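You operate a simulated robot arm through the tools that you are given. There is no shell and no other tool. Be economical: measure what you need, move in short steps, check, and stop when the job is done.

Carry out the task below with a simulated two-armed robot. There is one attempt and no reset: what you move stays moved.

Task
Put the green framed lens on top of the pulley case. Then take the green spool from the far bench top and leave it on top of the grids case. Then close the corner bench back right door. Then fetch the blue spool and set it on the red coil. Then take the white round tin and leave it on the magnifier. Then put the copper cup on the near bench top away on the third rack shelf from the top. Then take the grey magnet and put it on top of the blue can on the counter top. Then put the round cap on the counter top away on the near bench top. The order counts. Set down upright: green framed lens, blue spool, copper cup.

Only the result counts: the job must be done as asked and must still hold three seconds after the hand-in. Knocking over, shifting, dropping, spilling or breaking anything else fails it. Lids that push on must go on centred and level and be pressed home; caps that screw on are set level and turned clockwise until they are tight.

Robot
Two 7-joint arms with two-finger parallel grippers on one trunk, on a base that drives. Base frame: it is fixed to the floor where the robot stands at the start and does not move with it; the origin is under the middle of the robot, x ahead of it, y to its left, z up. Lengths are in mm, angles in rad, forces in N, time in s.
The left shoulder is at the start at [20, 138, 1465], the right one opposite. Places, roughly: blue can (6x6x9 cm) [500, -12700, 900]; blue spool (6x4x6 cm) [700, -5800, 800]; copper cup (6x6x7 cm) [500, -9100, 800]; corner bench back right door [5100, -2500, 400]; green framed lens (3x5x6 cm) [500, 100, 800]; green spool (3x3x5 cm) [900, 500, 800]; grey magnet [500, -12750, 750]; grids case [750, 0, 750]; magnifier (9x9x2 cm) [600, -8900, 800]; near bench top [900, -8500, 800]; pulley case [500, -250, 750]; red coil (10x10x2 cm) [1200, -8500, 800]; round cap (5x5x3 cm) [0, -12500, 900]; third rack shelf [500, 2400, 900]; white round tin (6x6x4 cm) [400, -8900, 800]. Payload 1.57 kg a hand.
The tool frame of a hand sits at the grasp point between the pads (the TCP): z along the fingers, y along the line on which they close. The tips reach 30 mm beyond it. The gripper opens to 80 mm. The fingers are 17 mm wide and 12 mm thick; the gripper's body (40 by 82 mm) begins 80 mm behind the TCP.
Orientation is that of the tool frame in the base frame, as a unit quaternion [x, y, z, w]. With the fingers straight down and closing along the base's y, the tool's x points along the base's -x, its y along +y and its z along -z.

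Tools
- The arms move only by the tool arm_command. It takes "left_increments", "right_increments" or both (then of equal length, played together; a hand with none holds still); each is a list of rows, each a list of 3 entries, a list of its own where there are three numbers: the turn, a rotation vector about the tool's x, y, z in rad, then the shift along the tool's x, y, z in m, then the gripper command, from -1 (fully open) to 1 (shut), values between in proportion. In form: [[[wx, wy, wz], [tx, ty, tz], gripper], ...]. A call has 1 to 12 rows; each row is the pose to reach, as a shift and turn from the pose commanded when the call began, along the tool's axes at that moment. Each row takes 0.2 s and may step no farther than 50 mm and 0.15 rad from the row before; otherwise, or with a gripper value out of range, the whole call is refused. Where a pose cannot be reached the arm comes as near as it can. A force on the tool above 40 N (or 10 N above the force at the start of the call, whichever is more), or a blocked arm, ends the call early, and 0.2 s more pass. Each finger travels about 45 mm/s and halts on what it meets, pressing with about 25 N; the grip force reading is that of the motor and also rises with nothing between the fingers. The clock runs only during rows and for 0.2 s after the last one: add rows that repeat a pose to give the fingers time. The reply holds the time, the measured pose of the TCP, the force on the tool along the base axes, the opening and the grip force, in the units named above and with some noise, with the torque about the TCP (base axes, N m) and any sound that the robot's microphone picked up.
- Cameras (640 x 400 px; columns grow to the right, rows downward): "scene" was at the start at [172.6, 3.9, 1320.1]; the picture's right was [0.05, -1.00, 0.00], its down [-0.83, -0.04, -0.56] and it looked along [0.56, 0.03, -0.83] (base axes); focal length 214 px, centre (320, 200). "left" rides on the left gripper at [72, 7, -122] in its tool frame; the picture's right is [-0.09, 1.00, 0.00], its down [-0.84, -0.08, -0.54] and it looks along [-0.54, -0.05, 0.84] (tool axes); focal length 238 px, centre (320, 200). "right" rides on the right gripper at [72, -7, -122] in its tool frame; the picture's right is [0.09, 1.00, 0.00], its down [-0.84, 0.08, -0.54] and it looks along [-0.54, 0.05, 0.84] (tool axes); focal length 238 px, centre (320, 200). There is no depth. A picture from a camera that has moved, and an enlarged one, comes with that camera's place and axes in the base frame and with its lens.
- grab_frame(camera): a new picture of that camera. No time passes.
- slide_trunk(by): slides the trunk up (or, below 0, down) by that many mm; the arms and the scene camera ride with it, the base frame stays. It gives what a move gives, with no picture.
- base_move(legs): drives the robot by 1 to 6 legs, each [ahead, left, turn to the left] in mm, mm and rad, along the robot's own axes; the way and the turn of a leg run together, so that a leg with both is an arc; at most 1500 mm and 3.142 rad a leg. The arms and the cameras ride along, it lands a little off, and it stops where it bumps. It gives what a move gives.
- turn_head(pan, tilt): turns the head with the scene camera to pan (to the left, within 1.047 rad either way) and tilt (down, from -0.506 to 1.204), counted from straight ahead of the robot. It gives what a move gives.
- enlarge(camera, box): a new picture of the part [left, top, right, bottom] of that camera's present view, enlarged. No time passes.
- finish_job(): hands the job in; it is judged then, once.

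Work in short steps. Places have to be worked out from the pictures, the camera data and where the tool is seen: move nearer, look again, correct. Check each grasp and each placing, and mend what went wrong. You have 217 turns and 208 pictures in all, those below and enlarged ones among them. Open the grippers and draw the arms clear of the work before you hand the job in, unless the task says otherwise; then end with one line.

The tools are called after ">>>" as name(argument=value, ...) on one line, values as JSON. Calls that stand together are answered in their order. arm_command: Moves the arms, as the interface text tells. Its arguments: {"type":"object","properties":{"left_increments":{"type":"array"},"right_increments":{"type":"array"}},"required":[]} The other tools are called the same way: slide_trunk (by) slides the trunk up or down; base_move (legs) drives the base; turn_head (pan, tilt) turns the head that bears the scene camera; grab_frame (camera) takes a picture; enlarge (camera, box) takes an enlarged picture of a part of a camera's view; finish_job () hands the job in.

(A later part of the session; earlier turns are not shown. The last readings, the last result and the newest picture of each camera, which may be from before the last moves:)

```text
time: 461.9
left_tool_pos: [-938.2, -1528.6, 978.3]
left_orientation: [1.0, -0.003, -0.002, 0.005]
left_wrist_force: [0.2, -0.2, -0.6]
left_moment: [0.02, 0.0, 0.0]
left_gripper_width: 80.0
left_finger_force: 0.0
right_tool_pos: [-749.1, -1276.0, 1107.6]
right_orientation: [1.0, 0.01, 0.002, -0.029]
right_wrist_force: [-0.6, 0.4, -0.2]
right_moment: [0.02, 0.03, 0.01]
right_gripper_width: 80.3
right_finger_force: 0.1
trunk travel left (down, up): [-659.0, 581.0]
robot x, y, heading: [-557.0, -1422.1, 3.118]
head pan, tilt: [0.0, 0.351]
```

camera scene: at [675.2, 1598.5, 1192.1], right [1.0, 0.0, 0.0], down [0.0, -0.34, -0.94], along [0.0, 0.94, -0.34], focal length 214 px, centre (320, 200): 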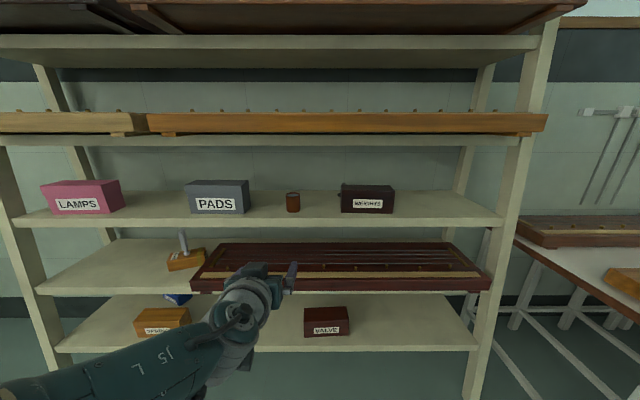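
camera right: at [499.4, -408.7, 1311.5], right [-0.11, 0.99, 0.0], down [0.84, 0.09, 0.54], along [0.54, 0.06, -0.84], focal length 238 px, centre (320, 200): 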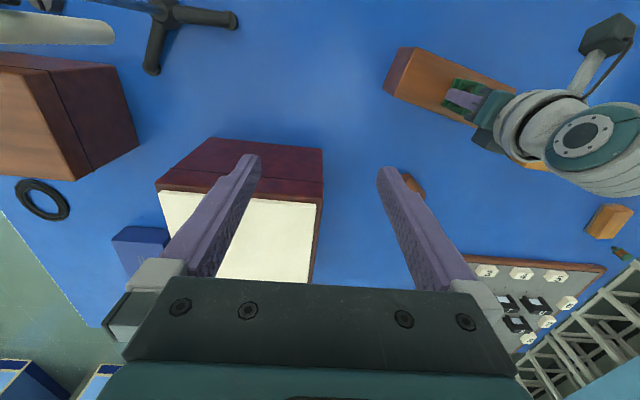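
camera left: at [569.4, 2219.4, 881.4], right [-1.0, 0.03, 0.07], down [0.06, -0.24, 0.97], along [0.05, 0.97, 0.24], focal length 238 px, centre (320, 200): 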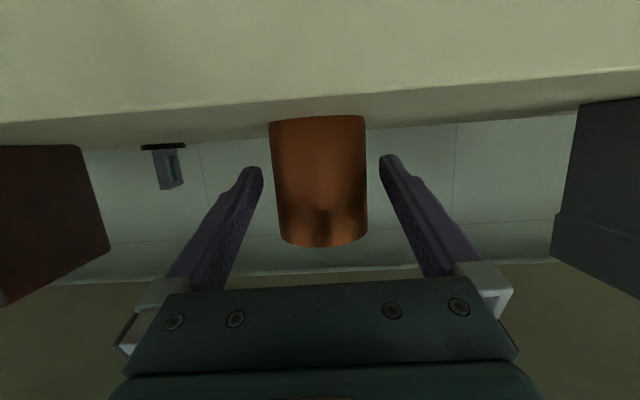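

Continue along the aisle toward y≈−10000.

>>> base_move(legs=[[0, 1450, 0.023], [0, 1450, 0], [0, 1450, 0]])

>>> base_move(legs=[[0, 1450, 0], [0, 1450, 0], [0, 1300, 0]])

>>> turn_head(pan=0.9, tilt=0.3)

>>> grab_frame(camera="scene")

```text
time: 483.0
left_tool_pos: [-962.1, -5973.0, 978.4]
left_orientation: [0.999, 0.03, -0.003, 0.01]
left_wrist_force: [-0.5, -0.5, 1.1]
left_moment: [-0.03, 0.0, 0.0]
left_gripper_width: 79.9
left_finger_force: 0.1
right_tool_pos: [-786.8, -5705.4, 1107.3]
right_orientation: [0.999, 0.039, 0.0, -0.029]
right_wrist_force: [-0.1, -0.8, 0.7]
right_moment: [0.02, 0.01, -0.03]
right_gripper_width: 79.9
right_finger_force: 0.0
trunk travel left (down, up): [-659.0, 581.0]
robot x, y, heading: [-586.1, -5835.3, -3.103]
head pan, tilt: [0.0, 0.351]
```

```text
time: 503.1
left_tool_pos: [-962.1, -10132.2, 977.7]
left_orientation: [1.0, -0.012, -0.003, 0.011]
left_wrist_force: [0.6, 0.2, -0.5]
left_moment: [0.01, -0.02, -0.01]
left_gripper_width: 80.0
left_finger_force: 0.0
right_tool_pos: [-766.9, -9878.0, 1106.4]
right_orientation: [1.0, -0.004, 0.001, -0.029]
right_wrist_force: [0.5, -1.1, 0.0]
right_moment: [0.02, -0.04, 0.0]
right_gripper_width: 80.4
right_finger_force: 0.1
trunk travel left (down, up): [-659.0, 581.0]
robot x, y, heading: [-573.8, -10029.6, 3.085]
head pan, tilt: [0.0, 0.351]
```

```text
time: 504.3
left_tool_pos: [-963.7, -10134.6, 977.4]
left_orientation: [1.0, -0.01, -0.003, 0.015]
left_wrist_force: [0.1, -0.5, 0.1]
left_moment: [-0.02, 0.02, 0.02]
left_gripper_width: 79.9
left_finger_force: 0.1
right_tool_pos: [-765.6, -9878.4, 1107.2]
right_orientation: [1.0, -0.004, 0.002, -0.029]
right_wrist_force: [0.1, 0.0, 0.0]
right_moment: [0.01, -0.06, 0.0]
right_gripper_width: 80.3
right_finger_force: 0.1
trunk travel left (down, up): [-659.0, 581.0]
robot x, y, heading: [-577.8, -10032.7, 3.089]
head pan, tilt: [0.901, 0.3]
```

```text
99 pictures are left
camera scene: at [-759.6, -10061.0, 1196.1], right [-0.4, 0.92, 0.0], down [0.28, 0.12, -0.95], along [-0.87, -0.38, -0.3], focal length 214 px, centre (320, 200)
```

scene: 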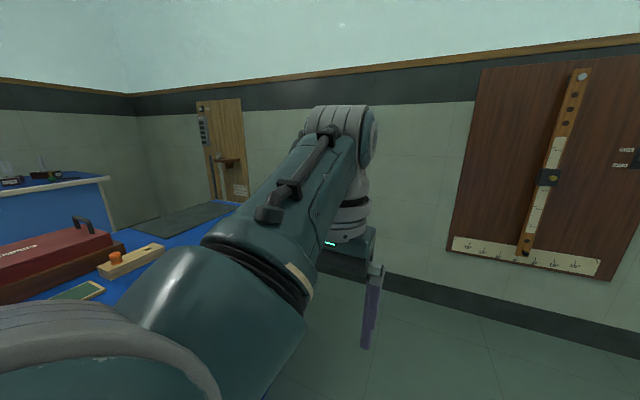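

A table is to the front-left near (−1070,−11000). I turn to face −y and look at the counter.

>>> base_move(legs=[[0, 0, 1.62]])

>>> turn_head(pan=0.2, tilt=0.3)

>>> grab_frame(camera="scene")

```text
time: 508.6
left_tool_pos: [-453.2, -10411.6, 977.4]
left_orientation: [0.7, 0.714, 0.01, 0.013]
left_wrist_force: [-0.2, 0.6, -0.3]
left_moment: [-0.02, -0.04, 0.01]
left_gripper_width: 79.9
left_finger_force: 0.0
right_tool_pos: [-718.5, -10224.0, 1106.8]
right_orientation: [0.696, 0.718, -0.019, -0.022]
right_wrist_force: [-0.1, -0.6, 0.1]
right_moment: [0.01, 0.04, -0.01]
right_gripper_width: 80.4
right_finger_force: 0.0
trunk travel left (down, up): [-659.0, 581.0]
robot x, y, heading: [-576.6, -10027.6, -1.584]
head pan, tilt: [0.901, 0.3]
```

```text
time: 509.6
left_tool_pos: [-454.2, -10411.6, 976.7]
left_orientation: [0.7, 0.714, 0.008, 0.012]
left_wrist_force: [0.2, -0.9, 0.5]
left_moment: [0.02, 0.0, 0.0]
left_gripper_width: 80.2
left_finger_force: 0.0
right_tool_pos: [-719.2, -10224.3, 1108.0]
right_orientation: [0.695, 0.718, -0.02, -0.021]
right_wrist_force: [0.0, 0.1, -0.5]
right_moment: [0.02, 0.02, 0.0]
right_gripper_width: 80.0
right_finger_force: 0.0
trunk travel left (down, up): [-659.0, 581.0]
robot x, y, heading: [-575.6, -10027.3, -1.582]
head pan, tilt: [0.201, 0.3]
```

```text
98 pictures are left
camera scene: at [-558.2, -10220.2, 1196.9], right [-0.98, -0.19, 0.0], down [-0.06, 0.29, -0.96], along [0.18, -0.94, -0.3], focal length 214 px, centre (320, 200)
```

scene: 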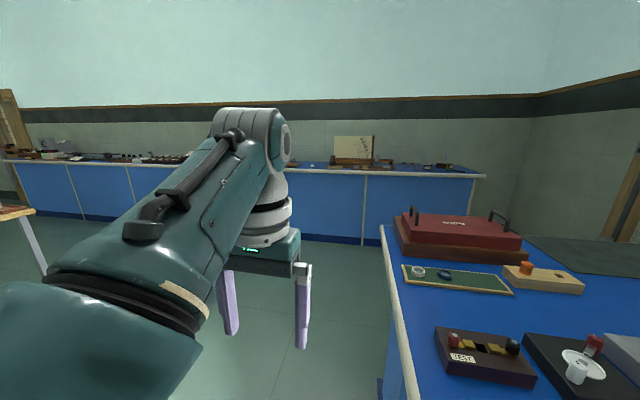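

The counter runs along the wall near y≈−12500. I shift to x≈250 and approach to y≈−11450.

>>> base_move(legs=[[0, 850, 0.01], [1400, 0, 0]])

>>> turn_head(pan=0, tilt=0.35)

>>> grab_frame(camera="scene")

```text
time: 520.6
left_tool_pos: [407.1, -11792.9, 977.9]
left_orientation: [0.694, 0.72, 0.01, 0.013]
left_wrist_force: [-0.9, 0.2, 0.1]
left_moment: [0.0, 0.01, 0.03]
left_gripper_width: 79.7
left_finger_force: 0.1
right_tool_pos: [138.1, -11607.9, 1106.9]
right_orientation: [0.69, 0.723, -0.02, -0.02]
right_wrist_force: [-0.7, -0.8, -0.5]
right_moment: [0.02, 0.0, 0.03]
right_gripper_width: 80.1
right_finger_force: 0.1
trunk travel left (down, up): [-659.0, 581.0]
robot x, y, heading: [276.9, -11412.0, -1.569]
head pan, tilt: [0.201, 0.3]
```

```text
time: 521.4
left_tool_pos: [407.1, -11793.1, 976.6]
left_orientation: [0.694, 0.72, 0.009, 0.012]
left_wrist_force: [0.0, -0.1, -0.1]
left_moment: [-0.03, -0.02, -0.01]
left_gripper_width: 79.9
left_finger_force: 0.4
right_tool_pos: [138.9, -11609.7, 1107.3]
right_orientation: [0.69, 0.723, -0.021, -0.021]
right_wrist_force: [0.4, -0.5, 0.6]
right_moment: [0.01, -0.01, -0.01]
right_gripper_width: 80.0
right_finger_force: 0.1
trunk travel left (down, up): [-659.0, 581.0]
robot x, y, heading: [278.4, -11410.4, -1.565]
head pan, tilt: [0.0, 0.351]
```

```text
97 pictures are left
camera scene: at [280.9, -11604.2, 1192.2], right [-1.0, 0.0, 0.0], down [0.0, 0.34, -0.94], along [0.0, -0.94, -0.34], focal length 214 px, centre (320, 200)
```

scene: 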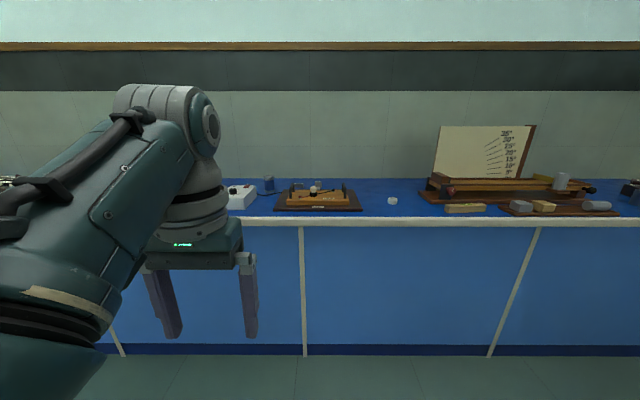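

The round cap appears at (392,201); the blue can near (268,184). Enlarging.

>>> enlarge(camera="scene", box=[210, 160, 420, 230])

```text
3.05 times, centred on (315, 195) of scene
camera zoom: at [280.9, -11604.2, 1192.2], right [-1.0, 0.0, 0.0], down [0.0, 0.34, -0.94], along [0.0, -0.94, -0.34], focal length 654 px, centre (335, 215)
```

zoom: 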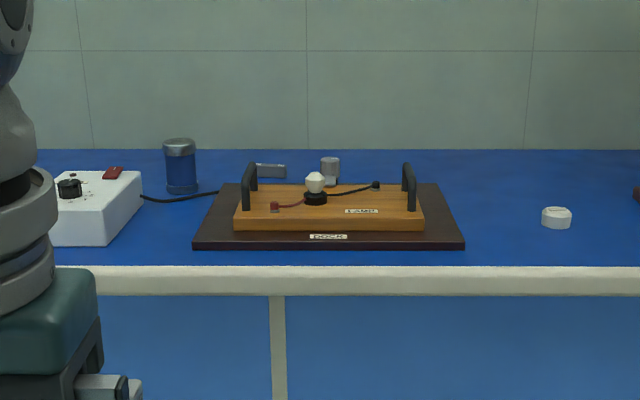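

The small grey bar behind the LAMP dock (≈(386,−12630)) seems to be the magnet. I raise the trunk and move closer for a view from above.

>>> slide_trunk(by=180)

>>> base_move(legs=[[500, 60, 0]])

>>> turn_head(pan=0, tilt=0.75)

>>> grab_frame(camera="scene")

>>> grab_frame(camera="left")

```text
time: 523.4
left_tool_pos: [407.6, -11791.0, 1156.2]
left_orientation: [0.694, 0.72, 0.009, 0.013]
left_wrist_force: [-0.2, -0.4, -0.2]
left_moment: [0.0, -0.02, 0.02]
left_gripper_width: 80.2
left_finger_force: 0.3
right_tool_pos: [139.1, -11608.9, 1286.4]
right_orientation: [0.69, 0.723, -0.019, -0.021]
right_wrist_force: [-0.7, -0.5, 0.5]
right_moment: [-0.02, 0.01, 0.04]
right_gripper_width: 79.7
right_finger_force: 0.0
trunk travel left (down, up): [-839.0, 401.0]
robot x, y, heading: [282.4, -11410.6, -1.57]
head pan, tilt: [0.0, 0.351]
```

```text
time: 526.3
left_tool_pos: [481.6, -12286.7, 1156.3]
left_orientation: [0.686, 0.727, 0.01, 0.013]
left_wrist_force: [0.6, 0.2, -0.3]
left_moment: [0.0, -0.01, -0.03]
left_gripper_width: 79.9
left_finger_force: 0.0
right_tool_pos: [209.9, -12109.3, 1286.6]
right_orientation: [0.682, 0.73, -0.019, -0.021]
right_wrist_force: [0.2, 0.0, 0.3]
right_moment: [0.0, 0.01, 0.01]
right_gripper_width: 80.0
right_finger_force: 0.1
trunk travel left (down, up): [-839.0, 401.0]
robot x, y, heading: [346.7, -11907.2, -1.547]
head pan, tilt: [0.0, 0.351]
```

```text
time: 527.2
left_tool_pos: [481.8, -12287.1, 1156.2]
left_orientation: [0.687, 0.727, 0.009, 0.013]
left_wrist_force: [0.3, 0.1, 0.7]
left_moment: [-0.02, 0.0, -0.02]
left_gripper_width: 79.9
left_finger_force: 0.2
right_tool_pos: [209.0, -12108.9, 1286.2]
right_orientation: [0.682, 0.73, -0.02, -0.021]
right_wrist_force: [0.1, -0.9, 1.1]
right_moment: [0.02, 0.0, -0.01]
right_gripper_width: 80.1
right_finger_force: 0.0
trunk travel left (down, up): [-839.0, 401.0]
robot x, y, heading: [348.0, -11905.8, -1.549]
head pan, tilt: [0.0, 0.75]
```

```text
95 pictures are left
camera scene: at [351.2, -12091.2, 1336.6], right [-1.0, -0.02, 0.0], down [-0.02, 0.68, -0.73], along [0.02, -0.73, -0.68], focal length 214 px, centre (320, 200)
```

scene: 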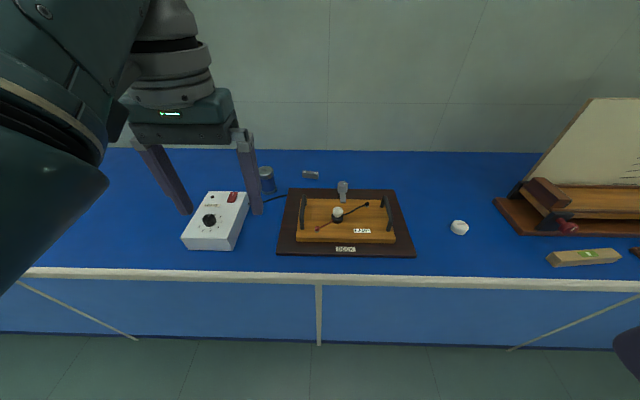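

```text
94 pictures are left
camera left: at [480.3, -12214.6, 1279.0], right [1.0, -0.03, 0.03], down [-0.05, -0.84, 0.54], along [0.01, -0.54, -0.84], focal length 238 px, centre (320, 200)
```

left: 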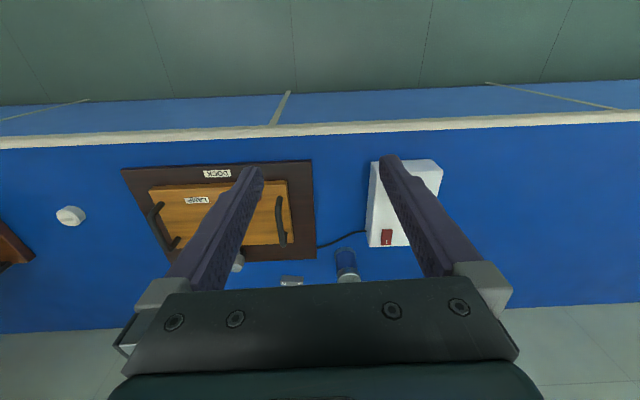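

Triangulating: magnet ≈(400,−12732,870), counter top ≈850. I enlarge to see magnet and can shapes.

>>> enlarge(camera="scene", box=[230, 150, 390, 250])

>>> enlarge(camera="left", box=[230, 200, 400, 300])

```text
4.00 times, centred on (310, 200) of scene
camera zoom: at [351.2, -12091.2, 1336.6], right [-1.0, -0.02, 0.0], down [-0.02, 0.68, -0.73], along [0.02, -0.73, -0.68], focal length 858 px, centre (360, 200)
```

zoom: 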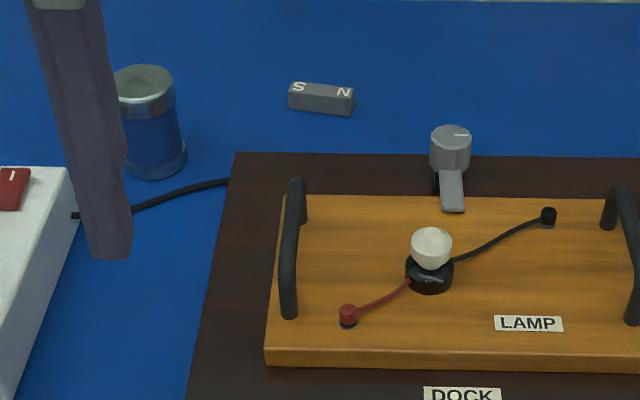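

```text
3.76 times, centred on (315, 250) of left
camera zoom: at [480.3, -12214.6, 1279.0], right [1.0, -0.03, 0.03], down [-0.05, -0.84, 0.54], along [0.01, -0.54, -0.84], focal length 897 px, centre (339, 12)
```

zoom: 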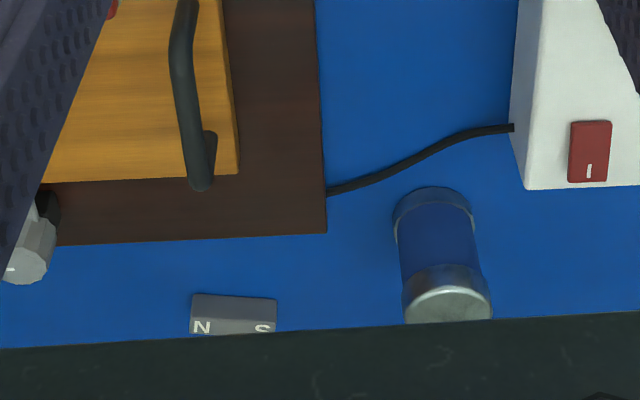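

Bar magnet (~60×20 mm) at (400,−12732); can at (537,−12635), top ≈950. I drive to about (320,−12220) facing the counter.

>>> base_move(legs=[[0, -35, -0.022], [300, 0, 0]])

>>> turn_head(pan=0, tilt=1.0)

>>> grab_frame(camera="scene")

>>> grab_frame(camera="left")

```text
time: 529.7
left_tool_pos: [438.2, -12596.0, 1157.1]
left_orientation: [0.694, 0.719, 0.01, 0.012]
left_wrist_force: [-0.3, -0.2, -0.1]
left_moment: [-0.01, -0.02, 0.04]
left_gripper_width: 80.0
left_finger_force: 0.0
right_tool_pos: [170.7, -12413.0, 1287.1]
right_orientation: [0.69, 0.723, -0.019, -0.021]
right_wrist_force: [0.8, 0.4, -0.4]
right_moment: [-0.03, 0.0, 0.01]
right_gripper_width: 80.1
right_finger_force: 0.1
trunk travel left (down, up): [-839.0, 401.0]
robot x, y, heading: [313.9, -12217.7, -1.57]
head pan, tilt: [0.0, 0.75]
```

```text
time: 530.5
left_tool_pos: [439.5, -12596.7, 1154.8]
left_orientation: [0.695, 0.719, 0.009, 0.013]
left_wrist_force: [0.0, -0.3, -1.1]
left_moment: [0.0, 0.0, 0.02]
left_gripper_width: 80.0
left_finger_force: 0.1
right_tool_pos: [169.6, -12413.9, 1286.7]
right_orientation: [0.691, 0.723, -0.02, -0.021]
right_wrist_force: [-0.7, 0.9, -0.9]
right_moment: [0.01, -0.03, 0.0]
right_gripper_width: 79.8
right_finger_force: 0.0
trunk travel left (down, up): [-839.0, 401.0]
robot x, y, heading: [308.3, -12217.8, -1.572]
head pan, tilt: [0.0, 1.0]
```

```text
91 pictures are left
camera scene: at [312.6, -12385.3, 1317.4], right [-1.0, 0.0, 0.0], down [0.0, 0.84, -0.54], along [0.0, -0.54, -0.84], focal length 214 px, centre (320, 200)
```

scene: 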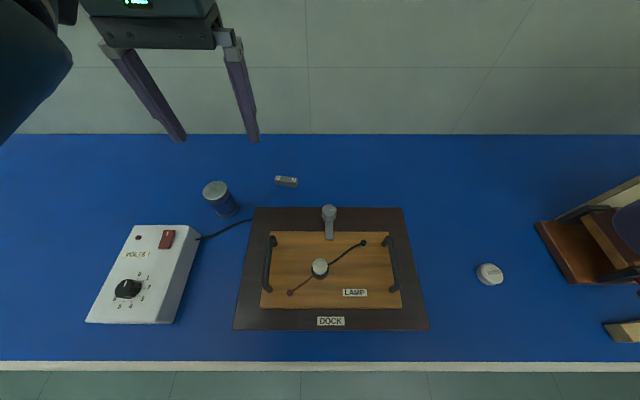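

```text
90 pictures are left
camera left: at [438.9, -12524.8, 1278.9], right [1.0, -0.06, 0.03], down [-0.07, -0.84, 0.54], along [0.0, -0.54, -0.84], focal length 238 px, centre (320, 200)
```

left: 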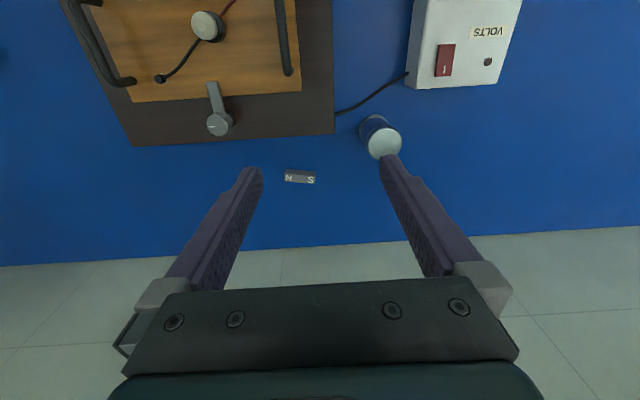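

Magnet at ≈(402,−12732), yawed ≈−0.2. I level and yaw the hand to its line, then tilt it 0.35 rad forward for reach.

>>> arm_command(left_increments=[[[0.03, 0, 0.12], [0, -0.015, 0], -1], [[0.03, 0, 0.23], [0, -0.033, 0], -1]])

>>> arm_command(left_increments=[[[0, -0.12, 0], [-0.02, 0, 0.0], -1], [[0, -0.24, 0], [-0.04, 0, 0], -1], [[0, -0.35, 0], [-0.06, 0, 0], -1], [[0, -0.35, 0], [-0.06, 0, 0], -1]])

>>> grab_frame(camera="left")

```text
time: 531.1
left_tool_pos: [409.4, -12599.7, 1156.2]
left_orientation: [0.772, 0.636, 0.001, 0.003]
left_wrist_force: [0.5, 0.3, 0.0]
left_moment: [0.0, 0.01, -0.01]
left_gripper_width: 80.2
left_finger_force: 0.1
right_tool_pos: [170.7, -12413.1, 1286.8]
right_orientation: [0.691, 0.723, -0.019, -0.022]
right_wrist_force: [-0.4, -1.2, 1.4]
right_moment: [0.03, 0.01, 0.02]
right_gripper_width: 80.2
right_finger_force: 0.1
trunk travel left (down, up): [-839.0, 401.0]
robot x, y, heading: [311.1, -12218.3, -1.573]
head pan, tilt: [0.0, 1.0]
```

```text
time: 532.1
left_tool_pos: [391.0, -12656.0, 1156.3]
left_orientation: [0.762, 0.624, -0.135, 0.11]
left_wrist_force: [0.6, -1.0, -0.5]
left_moment: [0.0, -0.01, 0.03]
left_gripper_width: 79.9
left_finger_force: 0.0
right_tool_pos: [171.0, -12413.1, 1286.4]
right_orientation: [0.69, 0.723, -0.019, -0.022]
right_wrist_force: [0.1, -0.4, 1.0]
right_moment: [0.0, 0.02, -0.01]
right_gripper_width: 80.2
right_finger_force: 0.1
trunk travel left (down, up): [-839.0, 401.0]
robot x, y, heading: [311.2, -12214.0, -1.57]
head pan, tilt: [0.0, 1.0]
```

```text
89 pictures are left
camera left: at [419.8, -12550.9, 1246.0], right [0.96, -0.28, 0.03], down [-0.19, -0.57, 0.8], along [-0.21, -0.77, -0.6], focal length 238 px, centre (320, 200)
```

left: 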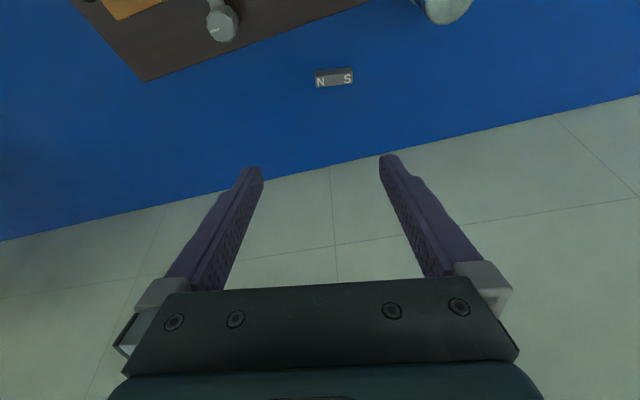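

Alignment is good (magnet yaw ≈−0.15, hand −0.2). I lower the trunk 190 and look again.

>>> slide_trunk(by=-190)

>>> grab_frame(camera="left")

>>> grab_frame(camera="scene")

```text
time: 534.2
left_tool_pos: [394.1, -12657.1, 966.0]
left_orientation: [0.761, 0.624, -0.135, 0.111]
left_wrist_force: [-0.1, 0.2, -0.2]
left_moment: [0.01, 0.02, -0.02]
left_gripper_width: 80.0
left_finger_force: 0.0
right_tool_pos: [171.2, -12412.5, 1096.3]
right_orientation: [0.691, 0.723, -0.019, -0.022]
right_wrist_force: [0.8, -0.3, -0.4]
right_moment: [-0.02, -0.03, -0.01]
right_gripper_width: 79.9
right_finger_force: 0.1
trunk travel left (down, up): [-649.0, 591.0]
robot x, y, heading: [314.4, -12215.8, -1.57]
head pan, tilt: [0.0, 1.0]
```

```text
88 pictures are left
camera left: at [420.8, -12551.4, 1056.6], right [0.96, -0.28, 0.03], down [-0.19, -0.57, 0.8], along [-0.2, -0.77, -0.6], focal length 238 px, centre (320, 200)
```

left: 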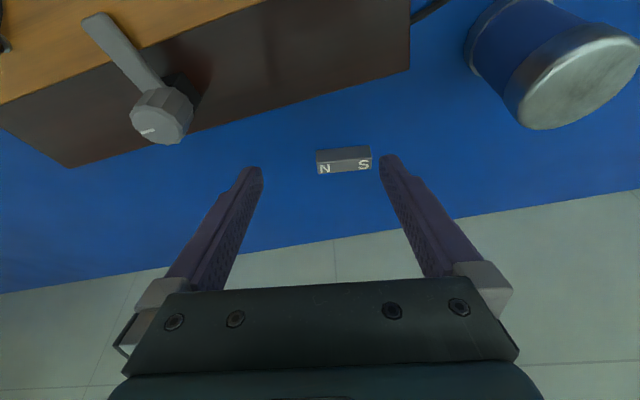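

```text
87 pictures are left
camera scene: at [312.6, -12385.3, 1127.4], right [-1.0, 0.0, 0.0], down [0.0, 0.84, -0.54], along [0.0, -0.54, -0.84], focal length 214 px, centre (320, 200)
```

scene: 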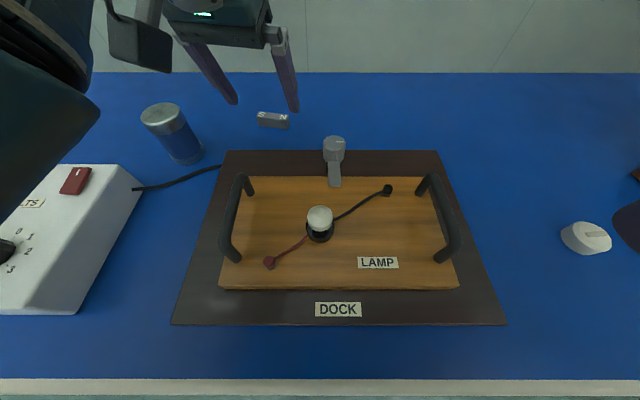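

Next a lower hover: TCP to ≈(401,−12722,925), with a slight yaw trim.

>>> arm_command(left_increments=[[[0, 0, -0.04], [-0.022, 0.01, 0.03], -1], [[0, 0, -0.04], [-0.0444, 0.0198, 0.0598], -1], [[0, 0, -0.04], [-0.0444, 0.0198, 0.0598], -1]])

>>> grab_frame(camera="left")

>>> enlarge(camera="scene", box=[200, 60, 360, 160])

```text
time: 535.0
left_tool_pos: [401.6, -12723.6, 925.1]
left_orientation: [0.749, 0.639, -0.137, 0.109]
left_wrist_force: [0.0, -0.2, 0.0]
left_moment: [0.0, -0.01, 0.02]
left_gripper_width: 79.9
left_finger_force: 0.1
right_tool_pos: [170.8, -12412.8, 1097.4]
right_orientation: [0.691, 0.722, -0.018, -0.022]
right_wrist_force: [-0.4, 0.2, 0.5]
right_moment: [0.01, 0.0, 0.02]
right_gripper_width: 80.1
right_finger_force: 0.0
trunk travel left (down, up): [-649.0, 591.0]
robot x, y, heading: [310.3, -12214.2, -1.57]
head pan, tilt: [0.0, 1.0]
```

```text
86 pictures are left
camera left: at [426.6, -12616.9, 1014.5], right [0.97, -0.24, 0.02], down [-0.16, -0.58, 0.8], along [-0.18, -0.78, -0.6], focal length 238 px, centre (320, 200)
```

left: 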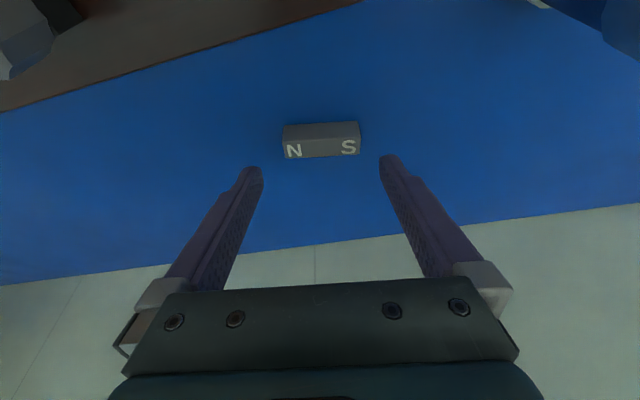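

```text
4.00 times, centred on (280, 110) of scene
camera zoom: at [312.6, -12385.3, 1127.4], right [-1.0, 0.0, 0.0], down [0.0, 0.84, -0.54], along [0.0, -0.54, -0.84], focal length 858 px, centre (480, 560)
```

zoom: 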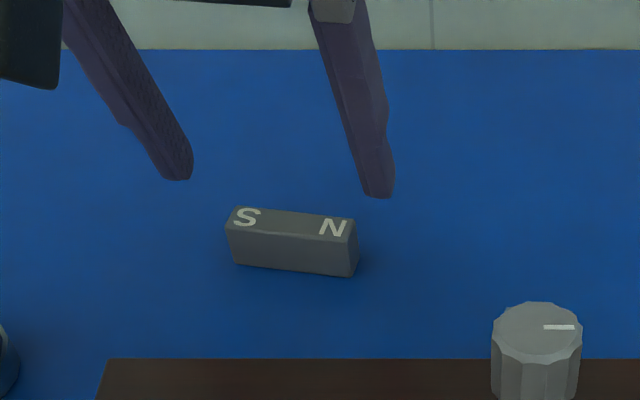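

Magnet is centred between the fingers. I go straight down 31 mm in steps, watching for contact.

>>> arm_command(left_increments=[[[0, 0, 0], [0.006, 0, 0.016], -1], [[0, 0, 0], [0.0085, 0, 0.023], -1], [[0, 0, 0], [0.0105, 0, 0.028], -1]])

>>> grab_frame(camera="left")

>>> enlarge(camera="scene", box=[200, 60, 360, 160])

```text
time: 535.8
left_tool_pos: [401.9, -12720.4, 894.2]
left_orientation: [0.748, 0.64, -0.137, 0.109]
left_wrist_force: [-0.2, 0.2, 1.1]
left_moment: [-0.01, -0.02, 0.01]
left_gripper_width: 80.2
left_finger_force: 0.0
right_tool_pos: [169.3, -12413.8, 1096.1]
right_orientation: [0.69, 0.723, -0.019, -0.022]
right_wrist_force: [-0.1, 0.8, 0.8]
right_moment: [0.02, 0.01, 0.03]
right_gripper_width: 79.8
right_finger_force: 0.1
trunk travel left (down, up): [-649.0, 591.0]
robot x, y, heading: [309.7, -12215.5, -1.565]
head pan, tilt: [0.0, 1.0]
```

```text
84 pictures are left
camera left: at [425.6, -12614.8, 983.7], right [0.97, -0.24, 0.02], down [-0.16, -0.58, 0.8], along [-0.18, -0.78, -0.6], focal length 238 px, centre (320, 200)
```

left: 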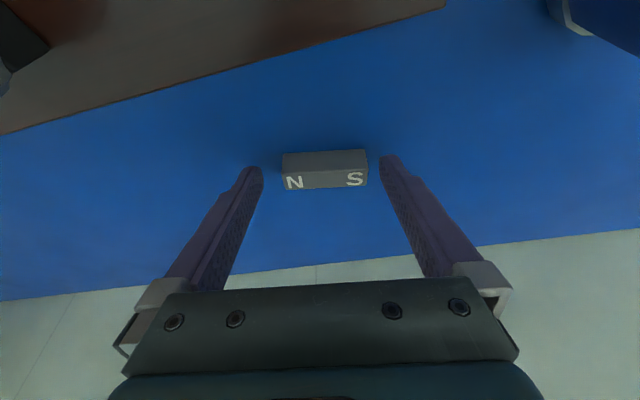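

```text
4.00 times, centred on (280, 110) of scene
camera zoom: at [312.6, -12385.3, 1127.4], right [-1.0, 0.0, 0.0], down [0.0, 0.84, -0.54], along [0.0, -0.54, -0.84], focal length 858 px, centre (480, 560)
```

zoom: 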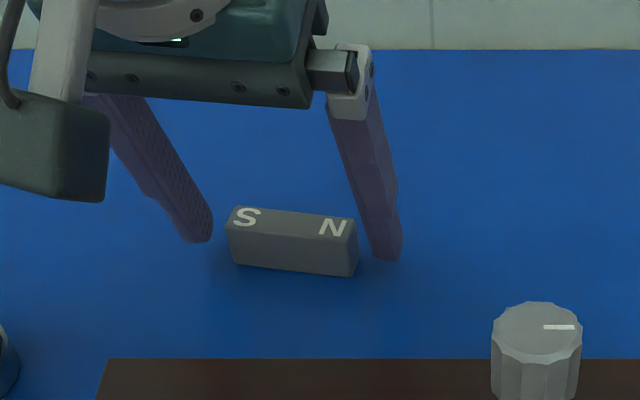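

Fingers flank both ends. I lower 5 mm more and close.

>>> arm_command(left_increments=[[[0, 0, 0], [0.0018, 0.001, 0.0047], -1], [[0, 0, 0], [0.0018, 0.001, 0.0047], 0], [[0, 0, 0], [0.0018, 0.001, 0.0047], 1], [[0, 0, 0], [0.0018, 0.001, 0.0047], 1], [[0, 0, 0], [0.0018, 0.001, 0.0047], 1]])

>>> grab_frame(camera="left")

>>> enlarge(camera="scene", box=[200, 60, 360, 160])

```text
time: 537.0
left_tool_pos: [402.3, -12719.5, 888.6]
left_orientation: [0.748, 0.64, -0.136, 0.11]
left_wrist_force: [0.9, 0.2, 0.2]
left_moment: [-0.02, -0.1, 0.02]
left_gripper_width: 59.6
left_finger_force: 24.8
right_tool_pos: [171.0, -12413.0, 1096.0]
right_orientation: [0.69, 0.723, -0.019, -0.021]
right_wrist_force: [-0.4, -0.4, -0.9]
right_moment: [0.02, -0.01, -0.02]
right_gripper_width: 80.0
right_finger_force: 0.0
trunk travel left (down, up): [-649.0, 591.0]
robot x, y, heading: [311.0, -12217.3, -1.568]
head pan, tilt: [0.0, 1.0]
```

```text
82 pictures are left
camera left: at [427.1, -12613.6, 979.9], right [0.97, -0.24, 0.02], down [-0.16, -0.58, 0.8], along [-0.18, -0.78, -0.6], focal length 238 px, centre (320, 200)
```

left: 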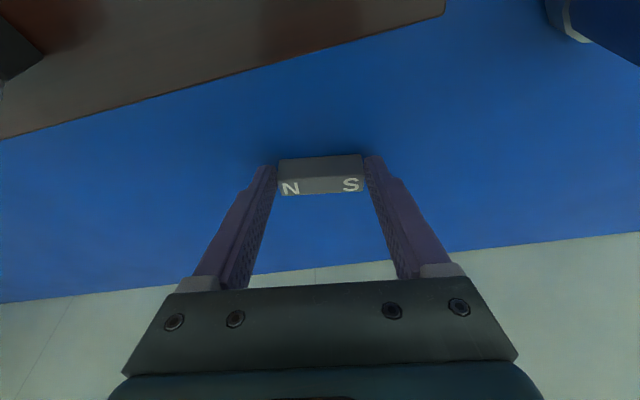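

```text
4.00 times, centred on (280, 110) of scene
camera zoom: at [312.7, -12385.4, 1127.4], right [-1.0, 0.0, 0.0], down [0.0, 0.84, -0.54], along [0.0, -0.54, -0.84], focal length 858 px, centre (480, 560)
```

zoom: 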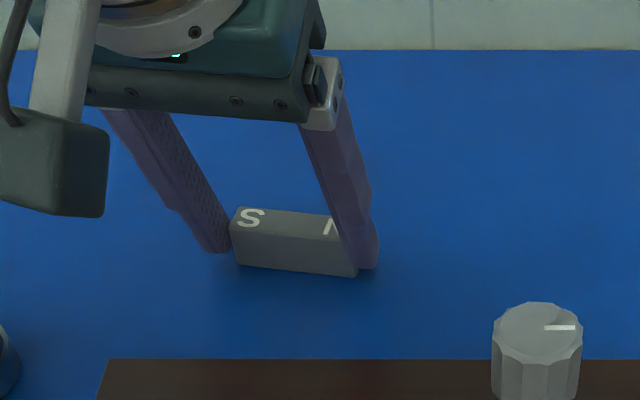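

Magnet gripped (59.6 mm). I lift it 130 mm and look at the can.

>>> arm_command(left_increments=[[[0, 0, 0], [-0.005, 0, -0.0135], 1], [[0, 0, 0], [-0.018, 0, -0.05], 1], [[0, 0, 0], [-0.031, 0, -0.086], 1], [[0, 0, 0], [-0.0447, 0, -0.1218], 1], [[0, 0, 0], [-0.0447, 0, -0.1218], 1]])

>>> grab_frame(camera="left")

>>> grab_frame(camera="scene")

```text
time: 538.2
left_tool_pos: [400.0, -12725.6, 1022.5]
left_orientation: [0.748, 0.64, -0.136, 0.108]
left_wrist_force: [0.3, -0.7, -1.2]
left_moment: [0.03, 0.0, -0.02]
left_gripper_width: 59.6
left_finger_force: 25.2
right_tool_pos: [170.9, -12413.1, 1097.2]
right_orientation: [0.691, 0.723, -0.019, -0.021]
right_wrist_force: [-0.1, -0.8, 0.9]
right_moment: [-0.01, -0.02, 0.0]
right_gripper_width: 80.2
right_finger_force: 0.0
trunk travel left (down, up): [-649.0, 591.0]
robot x, y, heading: [310.8, -12215.0, -1.568]
head pan, tilt: [0.0, 1.0]
```

```text
80 pictures are left
camera left: at [425.4, -12619.2, 1111.7], right [0.97, -0.24, 0.02], down [-0.16, -0.58, 0.8], along [-0.18, -0.78, -0.6], focal length 238 px, centre (320, 200)
```

left: 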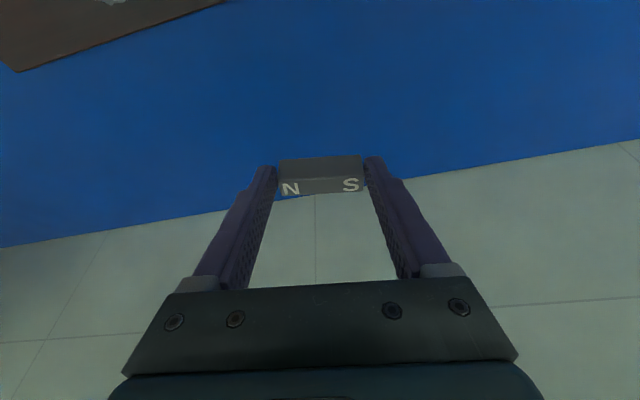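

```text
79 pictures are left
camera scene: at [312.6, -12385.1, 1127.3], right [-1.0, 0.0, 0.0], down [0.0, 0.84, -0.54], along [0.0, -0.54, -0.84], focal length 214 px, centre (320, 200)
```

scene: 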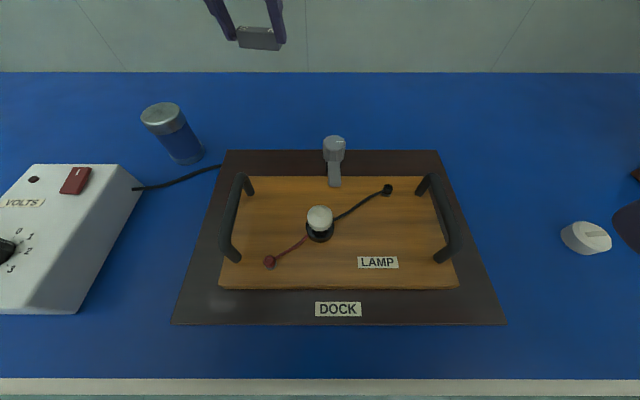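

Can top centre triangulates to ≈(539,−12654,938). I carry the magnet over it at the present height.

>>> arm_command(left_increments=[[[0, 0, 0], [0.024, 0.0316, -0.0093], 1], [[0, 0, 0], [0.0487, 0.063, -0.0185], 1], [[0, 0, 0], [0.073, 0.0947, -0.0278], 1], [[0, 0, 0], [0.0973, 0.1262, -0.037], 1], [[0, 0, 0], [0.0973, 0.1262, -0.037], 1]])

>>> turn_head(pan=0.5, tilt=0.9)

>>> grab_frame(camera="left")

>>> grab_frame(camera="scene")

```text
time: 539.4
left_tool_pos: [540.1, -12639.9, 1019.6]
left_orientation: [0.749, 0.639, -0.136, 0.108]
left_wrist_force: [0.9, -0.2, -1.3]
left_moment: [0.03, 0.0, 0.01]
left_gripper_width: 59.3
left_finger_force: 24.9
right_tool_pos: [169.9, -12412.9, 1097.0]
right_orientation: [0.69, 0.723, -0.019, -0.022]
right_wrist_force: [0.5, 0.0, -0.7]
right_moment: [0.01, -0.02, -0.03]
right_gripper_width: 79.9
right_finger_force: 0.2
trunk travel left (down, up): [-649.0, 591.0]
robot x, y, heading: [310.0, -12215.1, -1.571]
head pan, tilt: [0.0, 1.0]
```

```text
time: 540.3
left_tool_pos: [539.5, -12640.5, 1020.0]
left_orientation: [0.749, 0.64, -0.136, 0.109]
left_wrist_force: [-0.6, 0.2, -1.4]
left_moment: [0.03, -0.03, 0.0]
left_gripper_width: 59.4
left_finger_force: 24.6
right_tool_pos: [170.4, -12412.6, 1098.8]
right_orientation: [0.69, 0.723, -0.02, -0.022]
right_wrist_force: [1.1, -0.1, -0.5]
right_moment: [-0.02, -0.02, 0.03]
right_gripper_width: 79.7
right_finger_force: 0.1
trunk travel left (down, up): [-649.0, 591.0]
robot x, y, heading: [310.1, -12219.7, -1.567]
head pan, tilt: [0.499, 0.901]
```

```text
78 pictures are left
camera left: at [565.5, -12534.2, 1109.4], right [0.97, -0.24, 0.02], down [-0.16, -0.58, 0.8], along [-0.18, -0.78, -0.6], focal length 238 px, centre (320, 200)
```

left: 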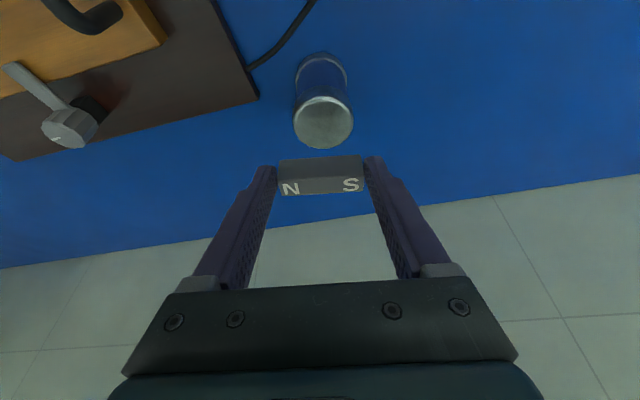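

```text
77 pictures are left
camera scene: at [348.6, -12381.7, 1134.5], right [-0.88, -0.48, 0.0], down [-0.38, 0.69, -0.62], along [0.3, -0.55, -0.78], focal length 214 px, centre (320, 200)
```

scene: 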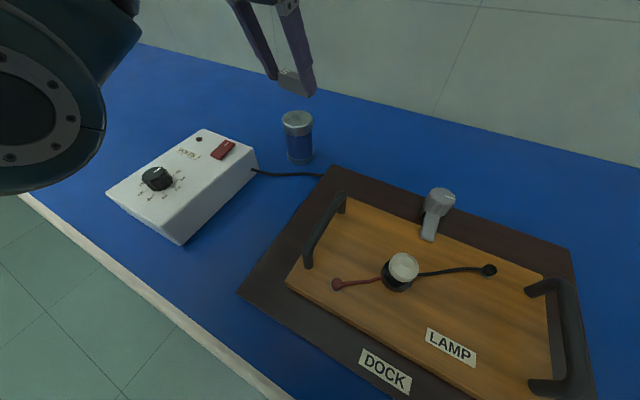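

Can top ≈(542,−12652.5), magnet within 3 mm. I trim and lower in small steps until contact.

>>> arm_command(left_increments=[[[0, 0, 0], [0.007, 0.0034, 0.0186], 1], [[0, 0, 0], [0.0134, 0.0034, 0.0354], 1], [[0, 0, 0], [0.0145, 0.0034, 0.0382], 1], [[0, 0, 0], [0.0151, 0.0034, 0.04], 1]])

>>> grab_frame(camera="left")

>>> enlarge(camera="scene", box=[220, 50, 380, 170])

```text
time: 541.3
left_tool_pos: [545.6, -12640.6, 976.5]
left_orientation: [0.748, 0.64, -0.136, 0.108]
left_wrist_force: [-0.2, -1.4, -2.1]
left_moment: [0.02, 0.02, 0.0]
left_gripper_width: 59.8
left_finger_force: 24.7
right_tool_pos: [169.7, -12411.9, 1095.4]
right_orientation: [0.691, 0.722, -0.019, -0.022]
right_wrist_force: [-0.5, 0.2, 0.0]
right_moment: [-0.01, 0.01, -0.04]
right_gripper_width: 79.6
right_finger_force: 0.1
trunk travel left (down, up): [-649.0, 591.0]
robot x, y, heading: [312.4, -12215.8, -1.57]
head pan, tilt: [0.499, 0.901]
```

```text
76 pictures are left
camera left: at [570.4, -12533.2, 1066.9], right [0.97, -0.24, 0.02], down [-0.16, -0.58, 0.8], along [-0.18, -0.78, -0.6], focal length 238 px, centre (320, 200)
```

left: 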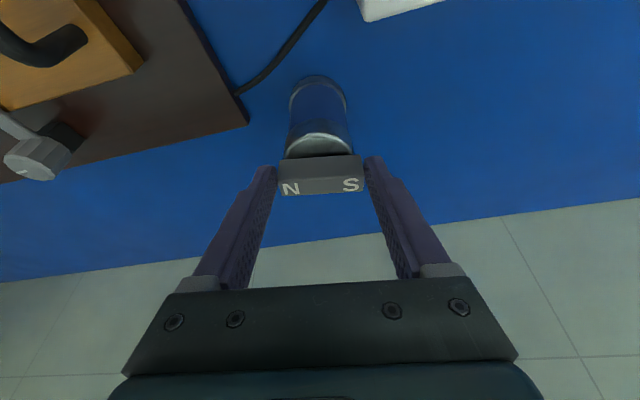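

```text
3.33 times, centred on (300, 110) of scene
camera zoom: at [348.7, -12381.7, 1134.6], right [-0.88, -0.48, 0.0], down [-0.38, 0.69, -0.62], along [0.3, -0.54, -0.78], focal length 715 px, centre (387, 500)
```

zoom: 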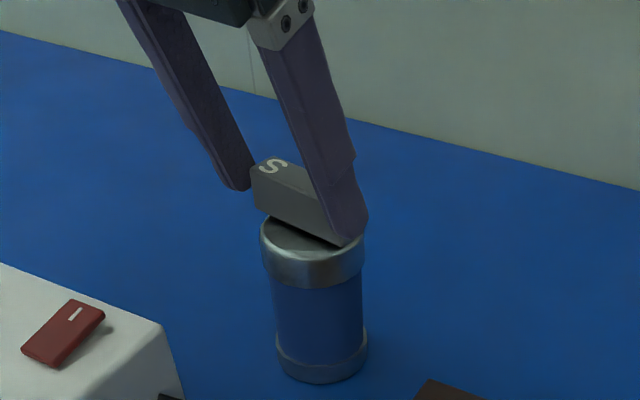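

Alignment looks right and the gap is small. I lower further in 2 mm steps.

>>> arm_command(left_increments=[[[0, 0, 0], [0.0007, -0.001, 0.0019], 1], [[0, 0, 0], [0.0014, -0.001, 0.0037], 1], [[0, 0, 0], [0.002, -0.001, 0.0056], 1]])

>>> enlarge(camera="scene", box=[220, 50, 380, 170])

```text
time: 542.1
left_tool_pos: [545.5, -12640.3, 973.4]
left_orientation: [0.749, 0.639, -0.14, 0.111]
left_wrist_force: [-3.0, 3.7, 20.5]
left_moment: [-0.14, 0.13, -0.07]
left_gripper_width: 59.9
left_finger_force: 25.2
right_tool_pos: [170.2, -12412.6, 1098.0]
right_orientation: [0.691, 0.723, -0.02, -0.022]
right_wrist_force: [0.2, 0.1, 0.6]
right_moment: [0.01, -0.01, -0.05]
right_gripper_width: 80.0
right_finger_force: 0.0
trunk travel left (down, up): [-649.0, 591.0]
robot x, y, heading: [309.8, -12214.2, -1.568]
head pan, tilt: [0.499, 0.901]
```

```text
3.33 times, centred on (300, 110) of scene
camera zoom: at [349.0, -12382.5, 1135.1], right [-0.88, -0.48, 0.0], down [-0.38, 0.69, -0.62], along [0.3, -0.55, -0.78], focal length 715 px, centre (387, 500)
```

zoom: 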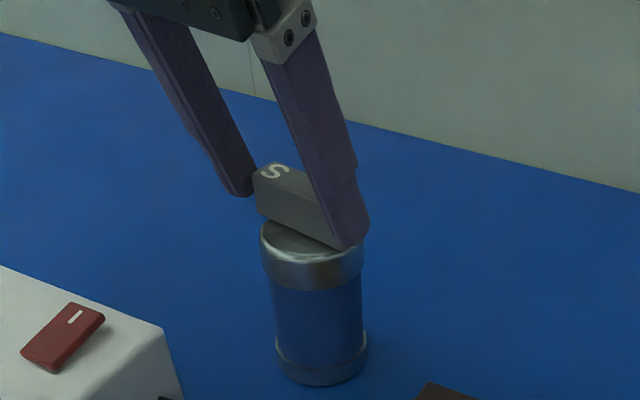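

Contact, but the magnet sits ~8 mm behind the can's centre. I lift 4 mm, shift 7 mm toward me and set it down again.

>>> arm_command(left_increments=[[[0, 0, 0], [-0.0014, 0, -0.0038], 1], [[0, 0, 0], [0.0051, -0.0011, -0.0062], 1], [[0, 0, 0], [0.0058, -0.0011, -0.0042], 1], [[0, 0, 0], [0.0065, -0.0011, -0.0026], 1]])

>>> enlarge(camera="scene", box=[220, 50, 380, 170])

```text
time: 543.1
left_tool_pos: [547.1, -12634.1, 972.2]
left_orientation: [0.749, 0.639, -0.138, 0.11]
left_wrist_force: [-0.4, 5.7, 20.2]
left_moment: [-0.12, 0.0, -0.04]
left_gripper_width: 60.2
left_finger_force: 25.1
right_tool_pos: [170.8, -12413.2, 1096.6]
right_orientation: [0.691, 0.723, -0.02, -0.021]
right_wrist_force: [-0.3, 0.0, 0.3]
right_moment: [-0.04, 0.04, -0.03]
right_gripper_width: 80.1
right_finger_force: 0.1
trunk travel left (down, up): [-649.0, 591.0]
robot x, y, heading: [305.5, -12216.9, -1.568]
head pan, tilt: [0.499, 0.901]
```

```text
3.33 times, centred on (300, 110) of scene
camera zoom: at [349.4, -12382.2, 1135.0], right [-0.88, -0.48, 0.0], down [-0.38, 0.69, -0.62], along [0.3, -0.55, -0.78], focal length 715 px, centre (387, 500)
```

zoom: 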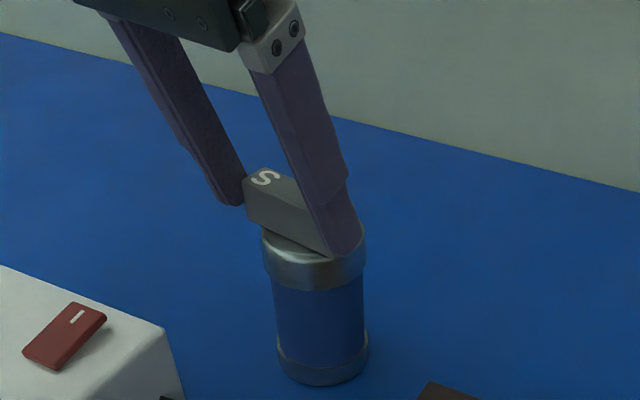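

Magnet now sits close to centre with 20 N contact. I release and lift up.

>>> arm_command(left_increments=[[[0, 0, 0], [0, 0, 0], 0], [[0, 0, 0], [0, 0, 0], -0.6], [[0, 0, 0], [0, 0, 0], -1], [[0, 0, 0], [0, 0, 0], -1], [[0, 0, 0], [-0.0103, 0, -0.028], -1], [[0, 0, 0], [-0.024, 0, -0.066], -1], [[0, 0, 0], [-0.035, 0, -0.095], -1]])

>>> enlarge(camera="scene", box=[220, 50, 380, 170])

>>> grab_frame(camera="left")

```text
time: 544.7
left_tool_pos: [546.3, -12628.4, 1073.7]
left_orientation: [0.748, 0.64, -0.136, 0.108]
left_wrist_force: [0.5, 0.3, -0.3]
left_moment: [0.03, -0.03, -0.03]
left_gripper_width: 80.0
left_finger_force: 0.1
right_tool_pos: [171.3, -12413.8, 1097.8]
right_orientation: [0.69, 0.723, -0.019, -0.021]
right_wrist_force: [0.1, 1.0, 1.0]
right_moment: [0.03, -0.02, 0.02]
right_gripper_width: 79.9
right_finger_force: 0.0
trunk travel left (down, up): [-649.0, 591.0]
robot x, y, heading: [306.9, -12214.1, -1.569]
head pan, tilt: [0.499, 0.901]
```

```text
3.33 times, centred on (300, 110) of scene
camera zoom: at [348.7, -12381.9, 1134.6], right [-0.88, -0.48, 0.0], down [-0.38, 0.69, -0.62], along [0.3, -0.55, -0.78], focal length 715 px, centre (387, 500)
```

zoom: 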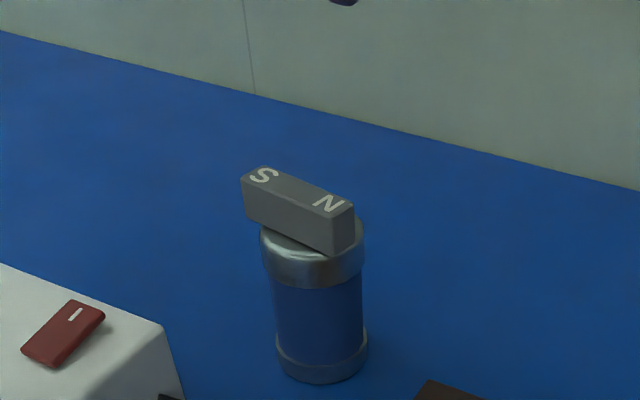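

```text
71 pictures are left
camera left: at [570.4, -12523.0, 1164.2], right [0.97, -0.24, 0.02], down [-0.16, -0.58, 0.8], along [-0.18, -0.78, -0.6], focal length 238 px, centre (320, 200)
```

left: 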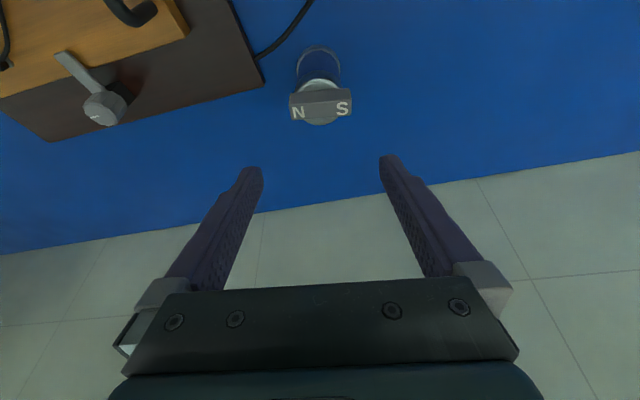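

The magnet lies on the can. Last: the round cap at ≈(−27,−12492). I back off, shift right, and straighten the hand.

>>> base_move(legs=[[-250, 0, 0], [0, -420, 0]])

>>> arm_command(left_increments=[[[0, 0.12, 0], [0.02, 0, 0], -1], [[0, 0.24, 0], [0.03, 0, 0], -1], [[0, 0.35, 0], [0.04, 0, 0], -1], [[0, 0.35, 0], [0.04, 0, 0], -1]])

>>> turn_head(pan=0, tilt=0.8)

>>> grab_frame(camera="scene")

```text
time: 548.8
left_tool_pos: [115.5, -12384.2, 1073.1]
left_orientation: [0.746, 0.642, -0.136, 0.11]
left_wrist_force: [0.5, 1.0, 0.1]
left_moment: [-0.01, 0.0, -0.01]
left_gripper_width: 80.0
left_finger_force: 0.1
right_tool_pos: [-261.4, -12170.0, 1096.5]
right_orientation: [0.688, 0.725, -0.019, -0.022]
right_wrist_force: [0.3, -1.0, 0.1]
right_moment: [0.02, 0.01, -0.02]
right_gripper_width: 79.9
right_finger_force: 0.0
trunk travel left (down, up): [-649.0, 591.0]
robot x, y, heading: [-124.5, -11973.7, -1.565]
head pan, tilt: [0.499, 0.901]
```

```text
time: 549.8
left_tool_pos: [121.4, -12347.0, 1060.2]
left_orientation: [0.758, 0.652, -0.003, -0.005]
left_wrist_force: [0.6, 0.5, 0.6]
left_moment: [-0.01, -0.02, 0.04]
left_gripper_width: 80.2
left_finger_force: 0.0
right_tool_pos: [-260.5, -12170.9, 1096.2]
right_orientation: [0.689, 0.724, -0.019, -0.022]
right_wrist_force: [-0.4, 0.3, 0.0]
right_moment: [-0.01, -0.02, 0.0]
right_gripper_width: 80.2
right_finger_force: 0.2
trunk travel left (down, up): [-649.0, 591.0]
robot x, y, heading: [-123.8, -11974.2, -1.56]
head pan, tilt: [0.499, 0.901]
```

```text
time: 550.7
left_tool_pos: [120.0, -12346.8, 1059.4]
left_orientation: [0.759, 0.651, -0.003, -0.005]
left_wrist_force: [0.0, -0.6, 0.8]
left_moment: [0.01, -0.02, 0.0]
left_gripper_width: 80.0
left_finger_force: 0.0
right_tool_pos: [-261.3, -12170.3, 1097.4]
right_orientation: [0.688, 0.725, -0.019, -0.022]
right_wrist_force: [-0.1, 0.6, -0.8]
right_moment: [-0.02, 0.0, 0.04]
right_gripper_width: 79.9
right_finger_force: 0.0
trunk travel left (down, up): [-649.0, 591.0]
robot x, y, heading: [-122.3, -11973.0, -1.567]
head pan, tilt: [0.0, 0.799]
```

```text
70 pictures are left
camera scene: at [-119.1, -12152.5, 1142.5], right [-1.0, -0.01, 0.0], down [-0.01, 0.72, -0.7], along [0.01, -0.7, -0.72], focal length 214 px, centre (320, 200)
```

scene: 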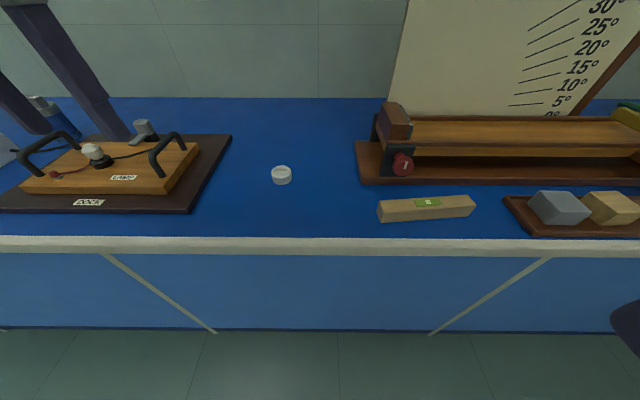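

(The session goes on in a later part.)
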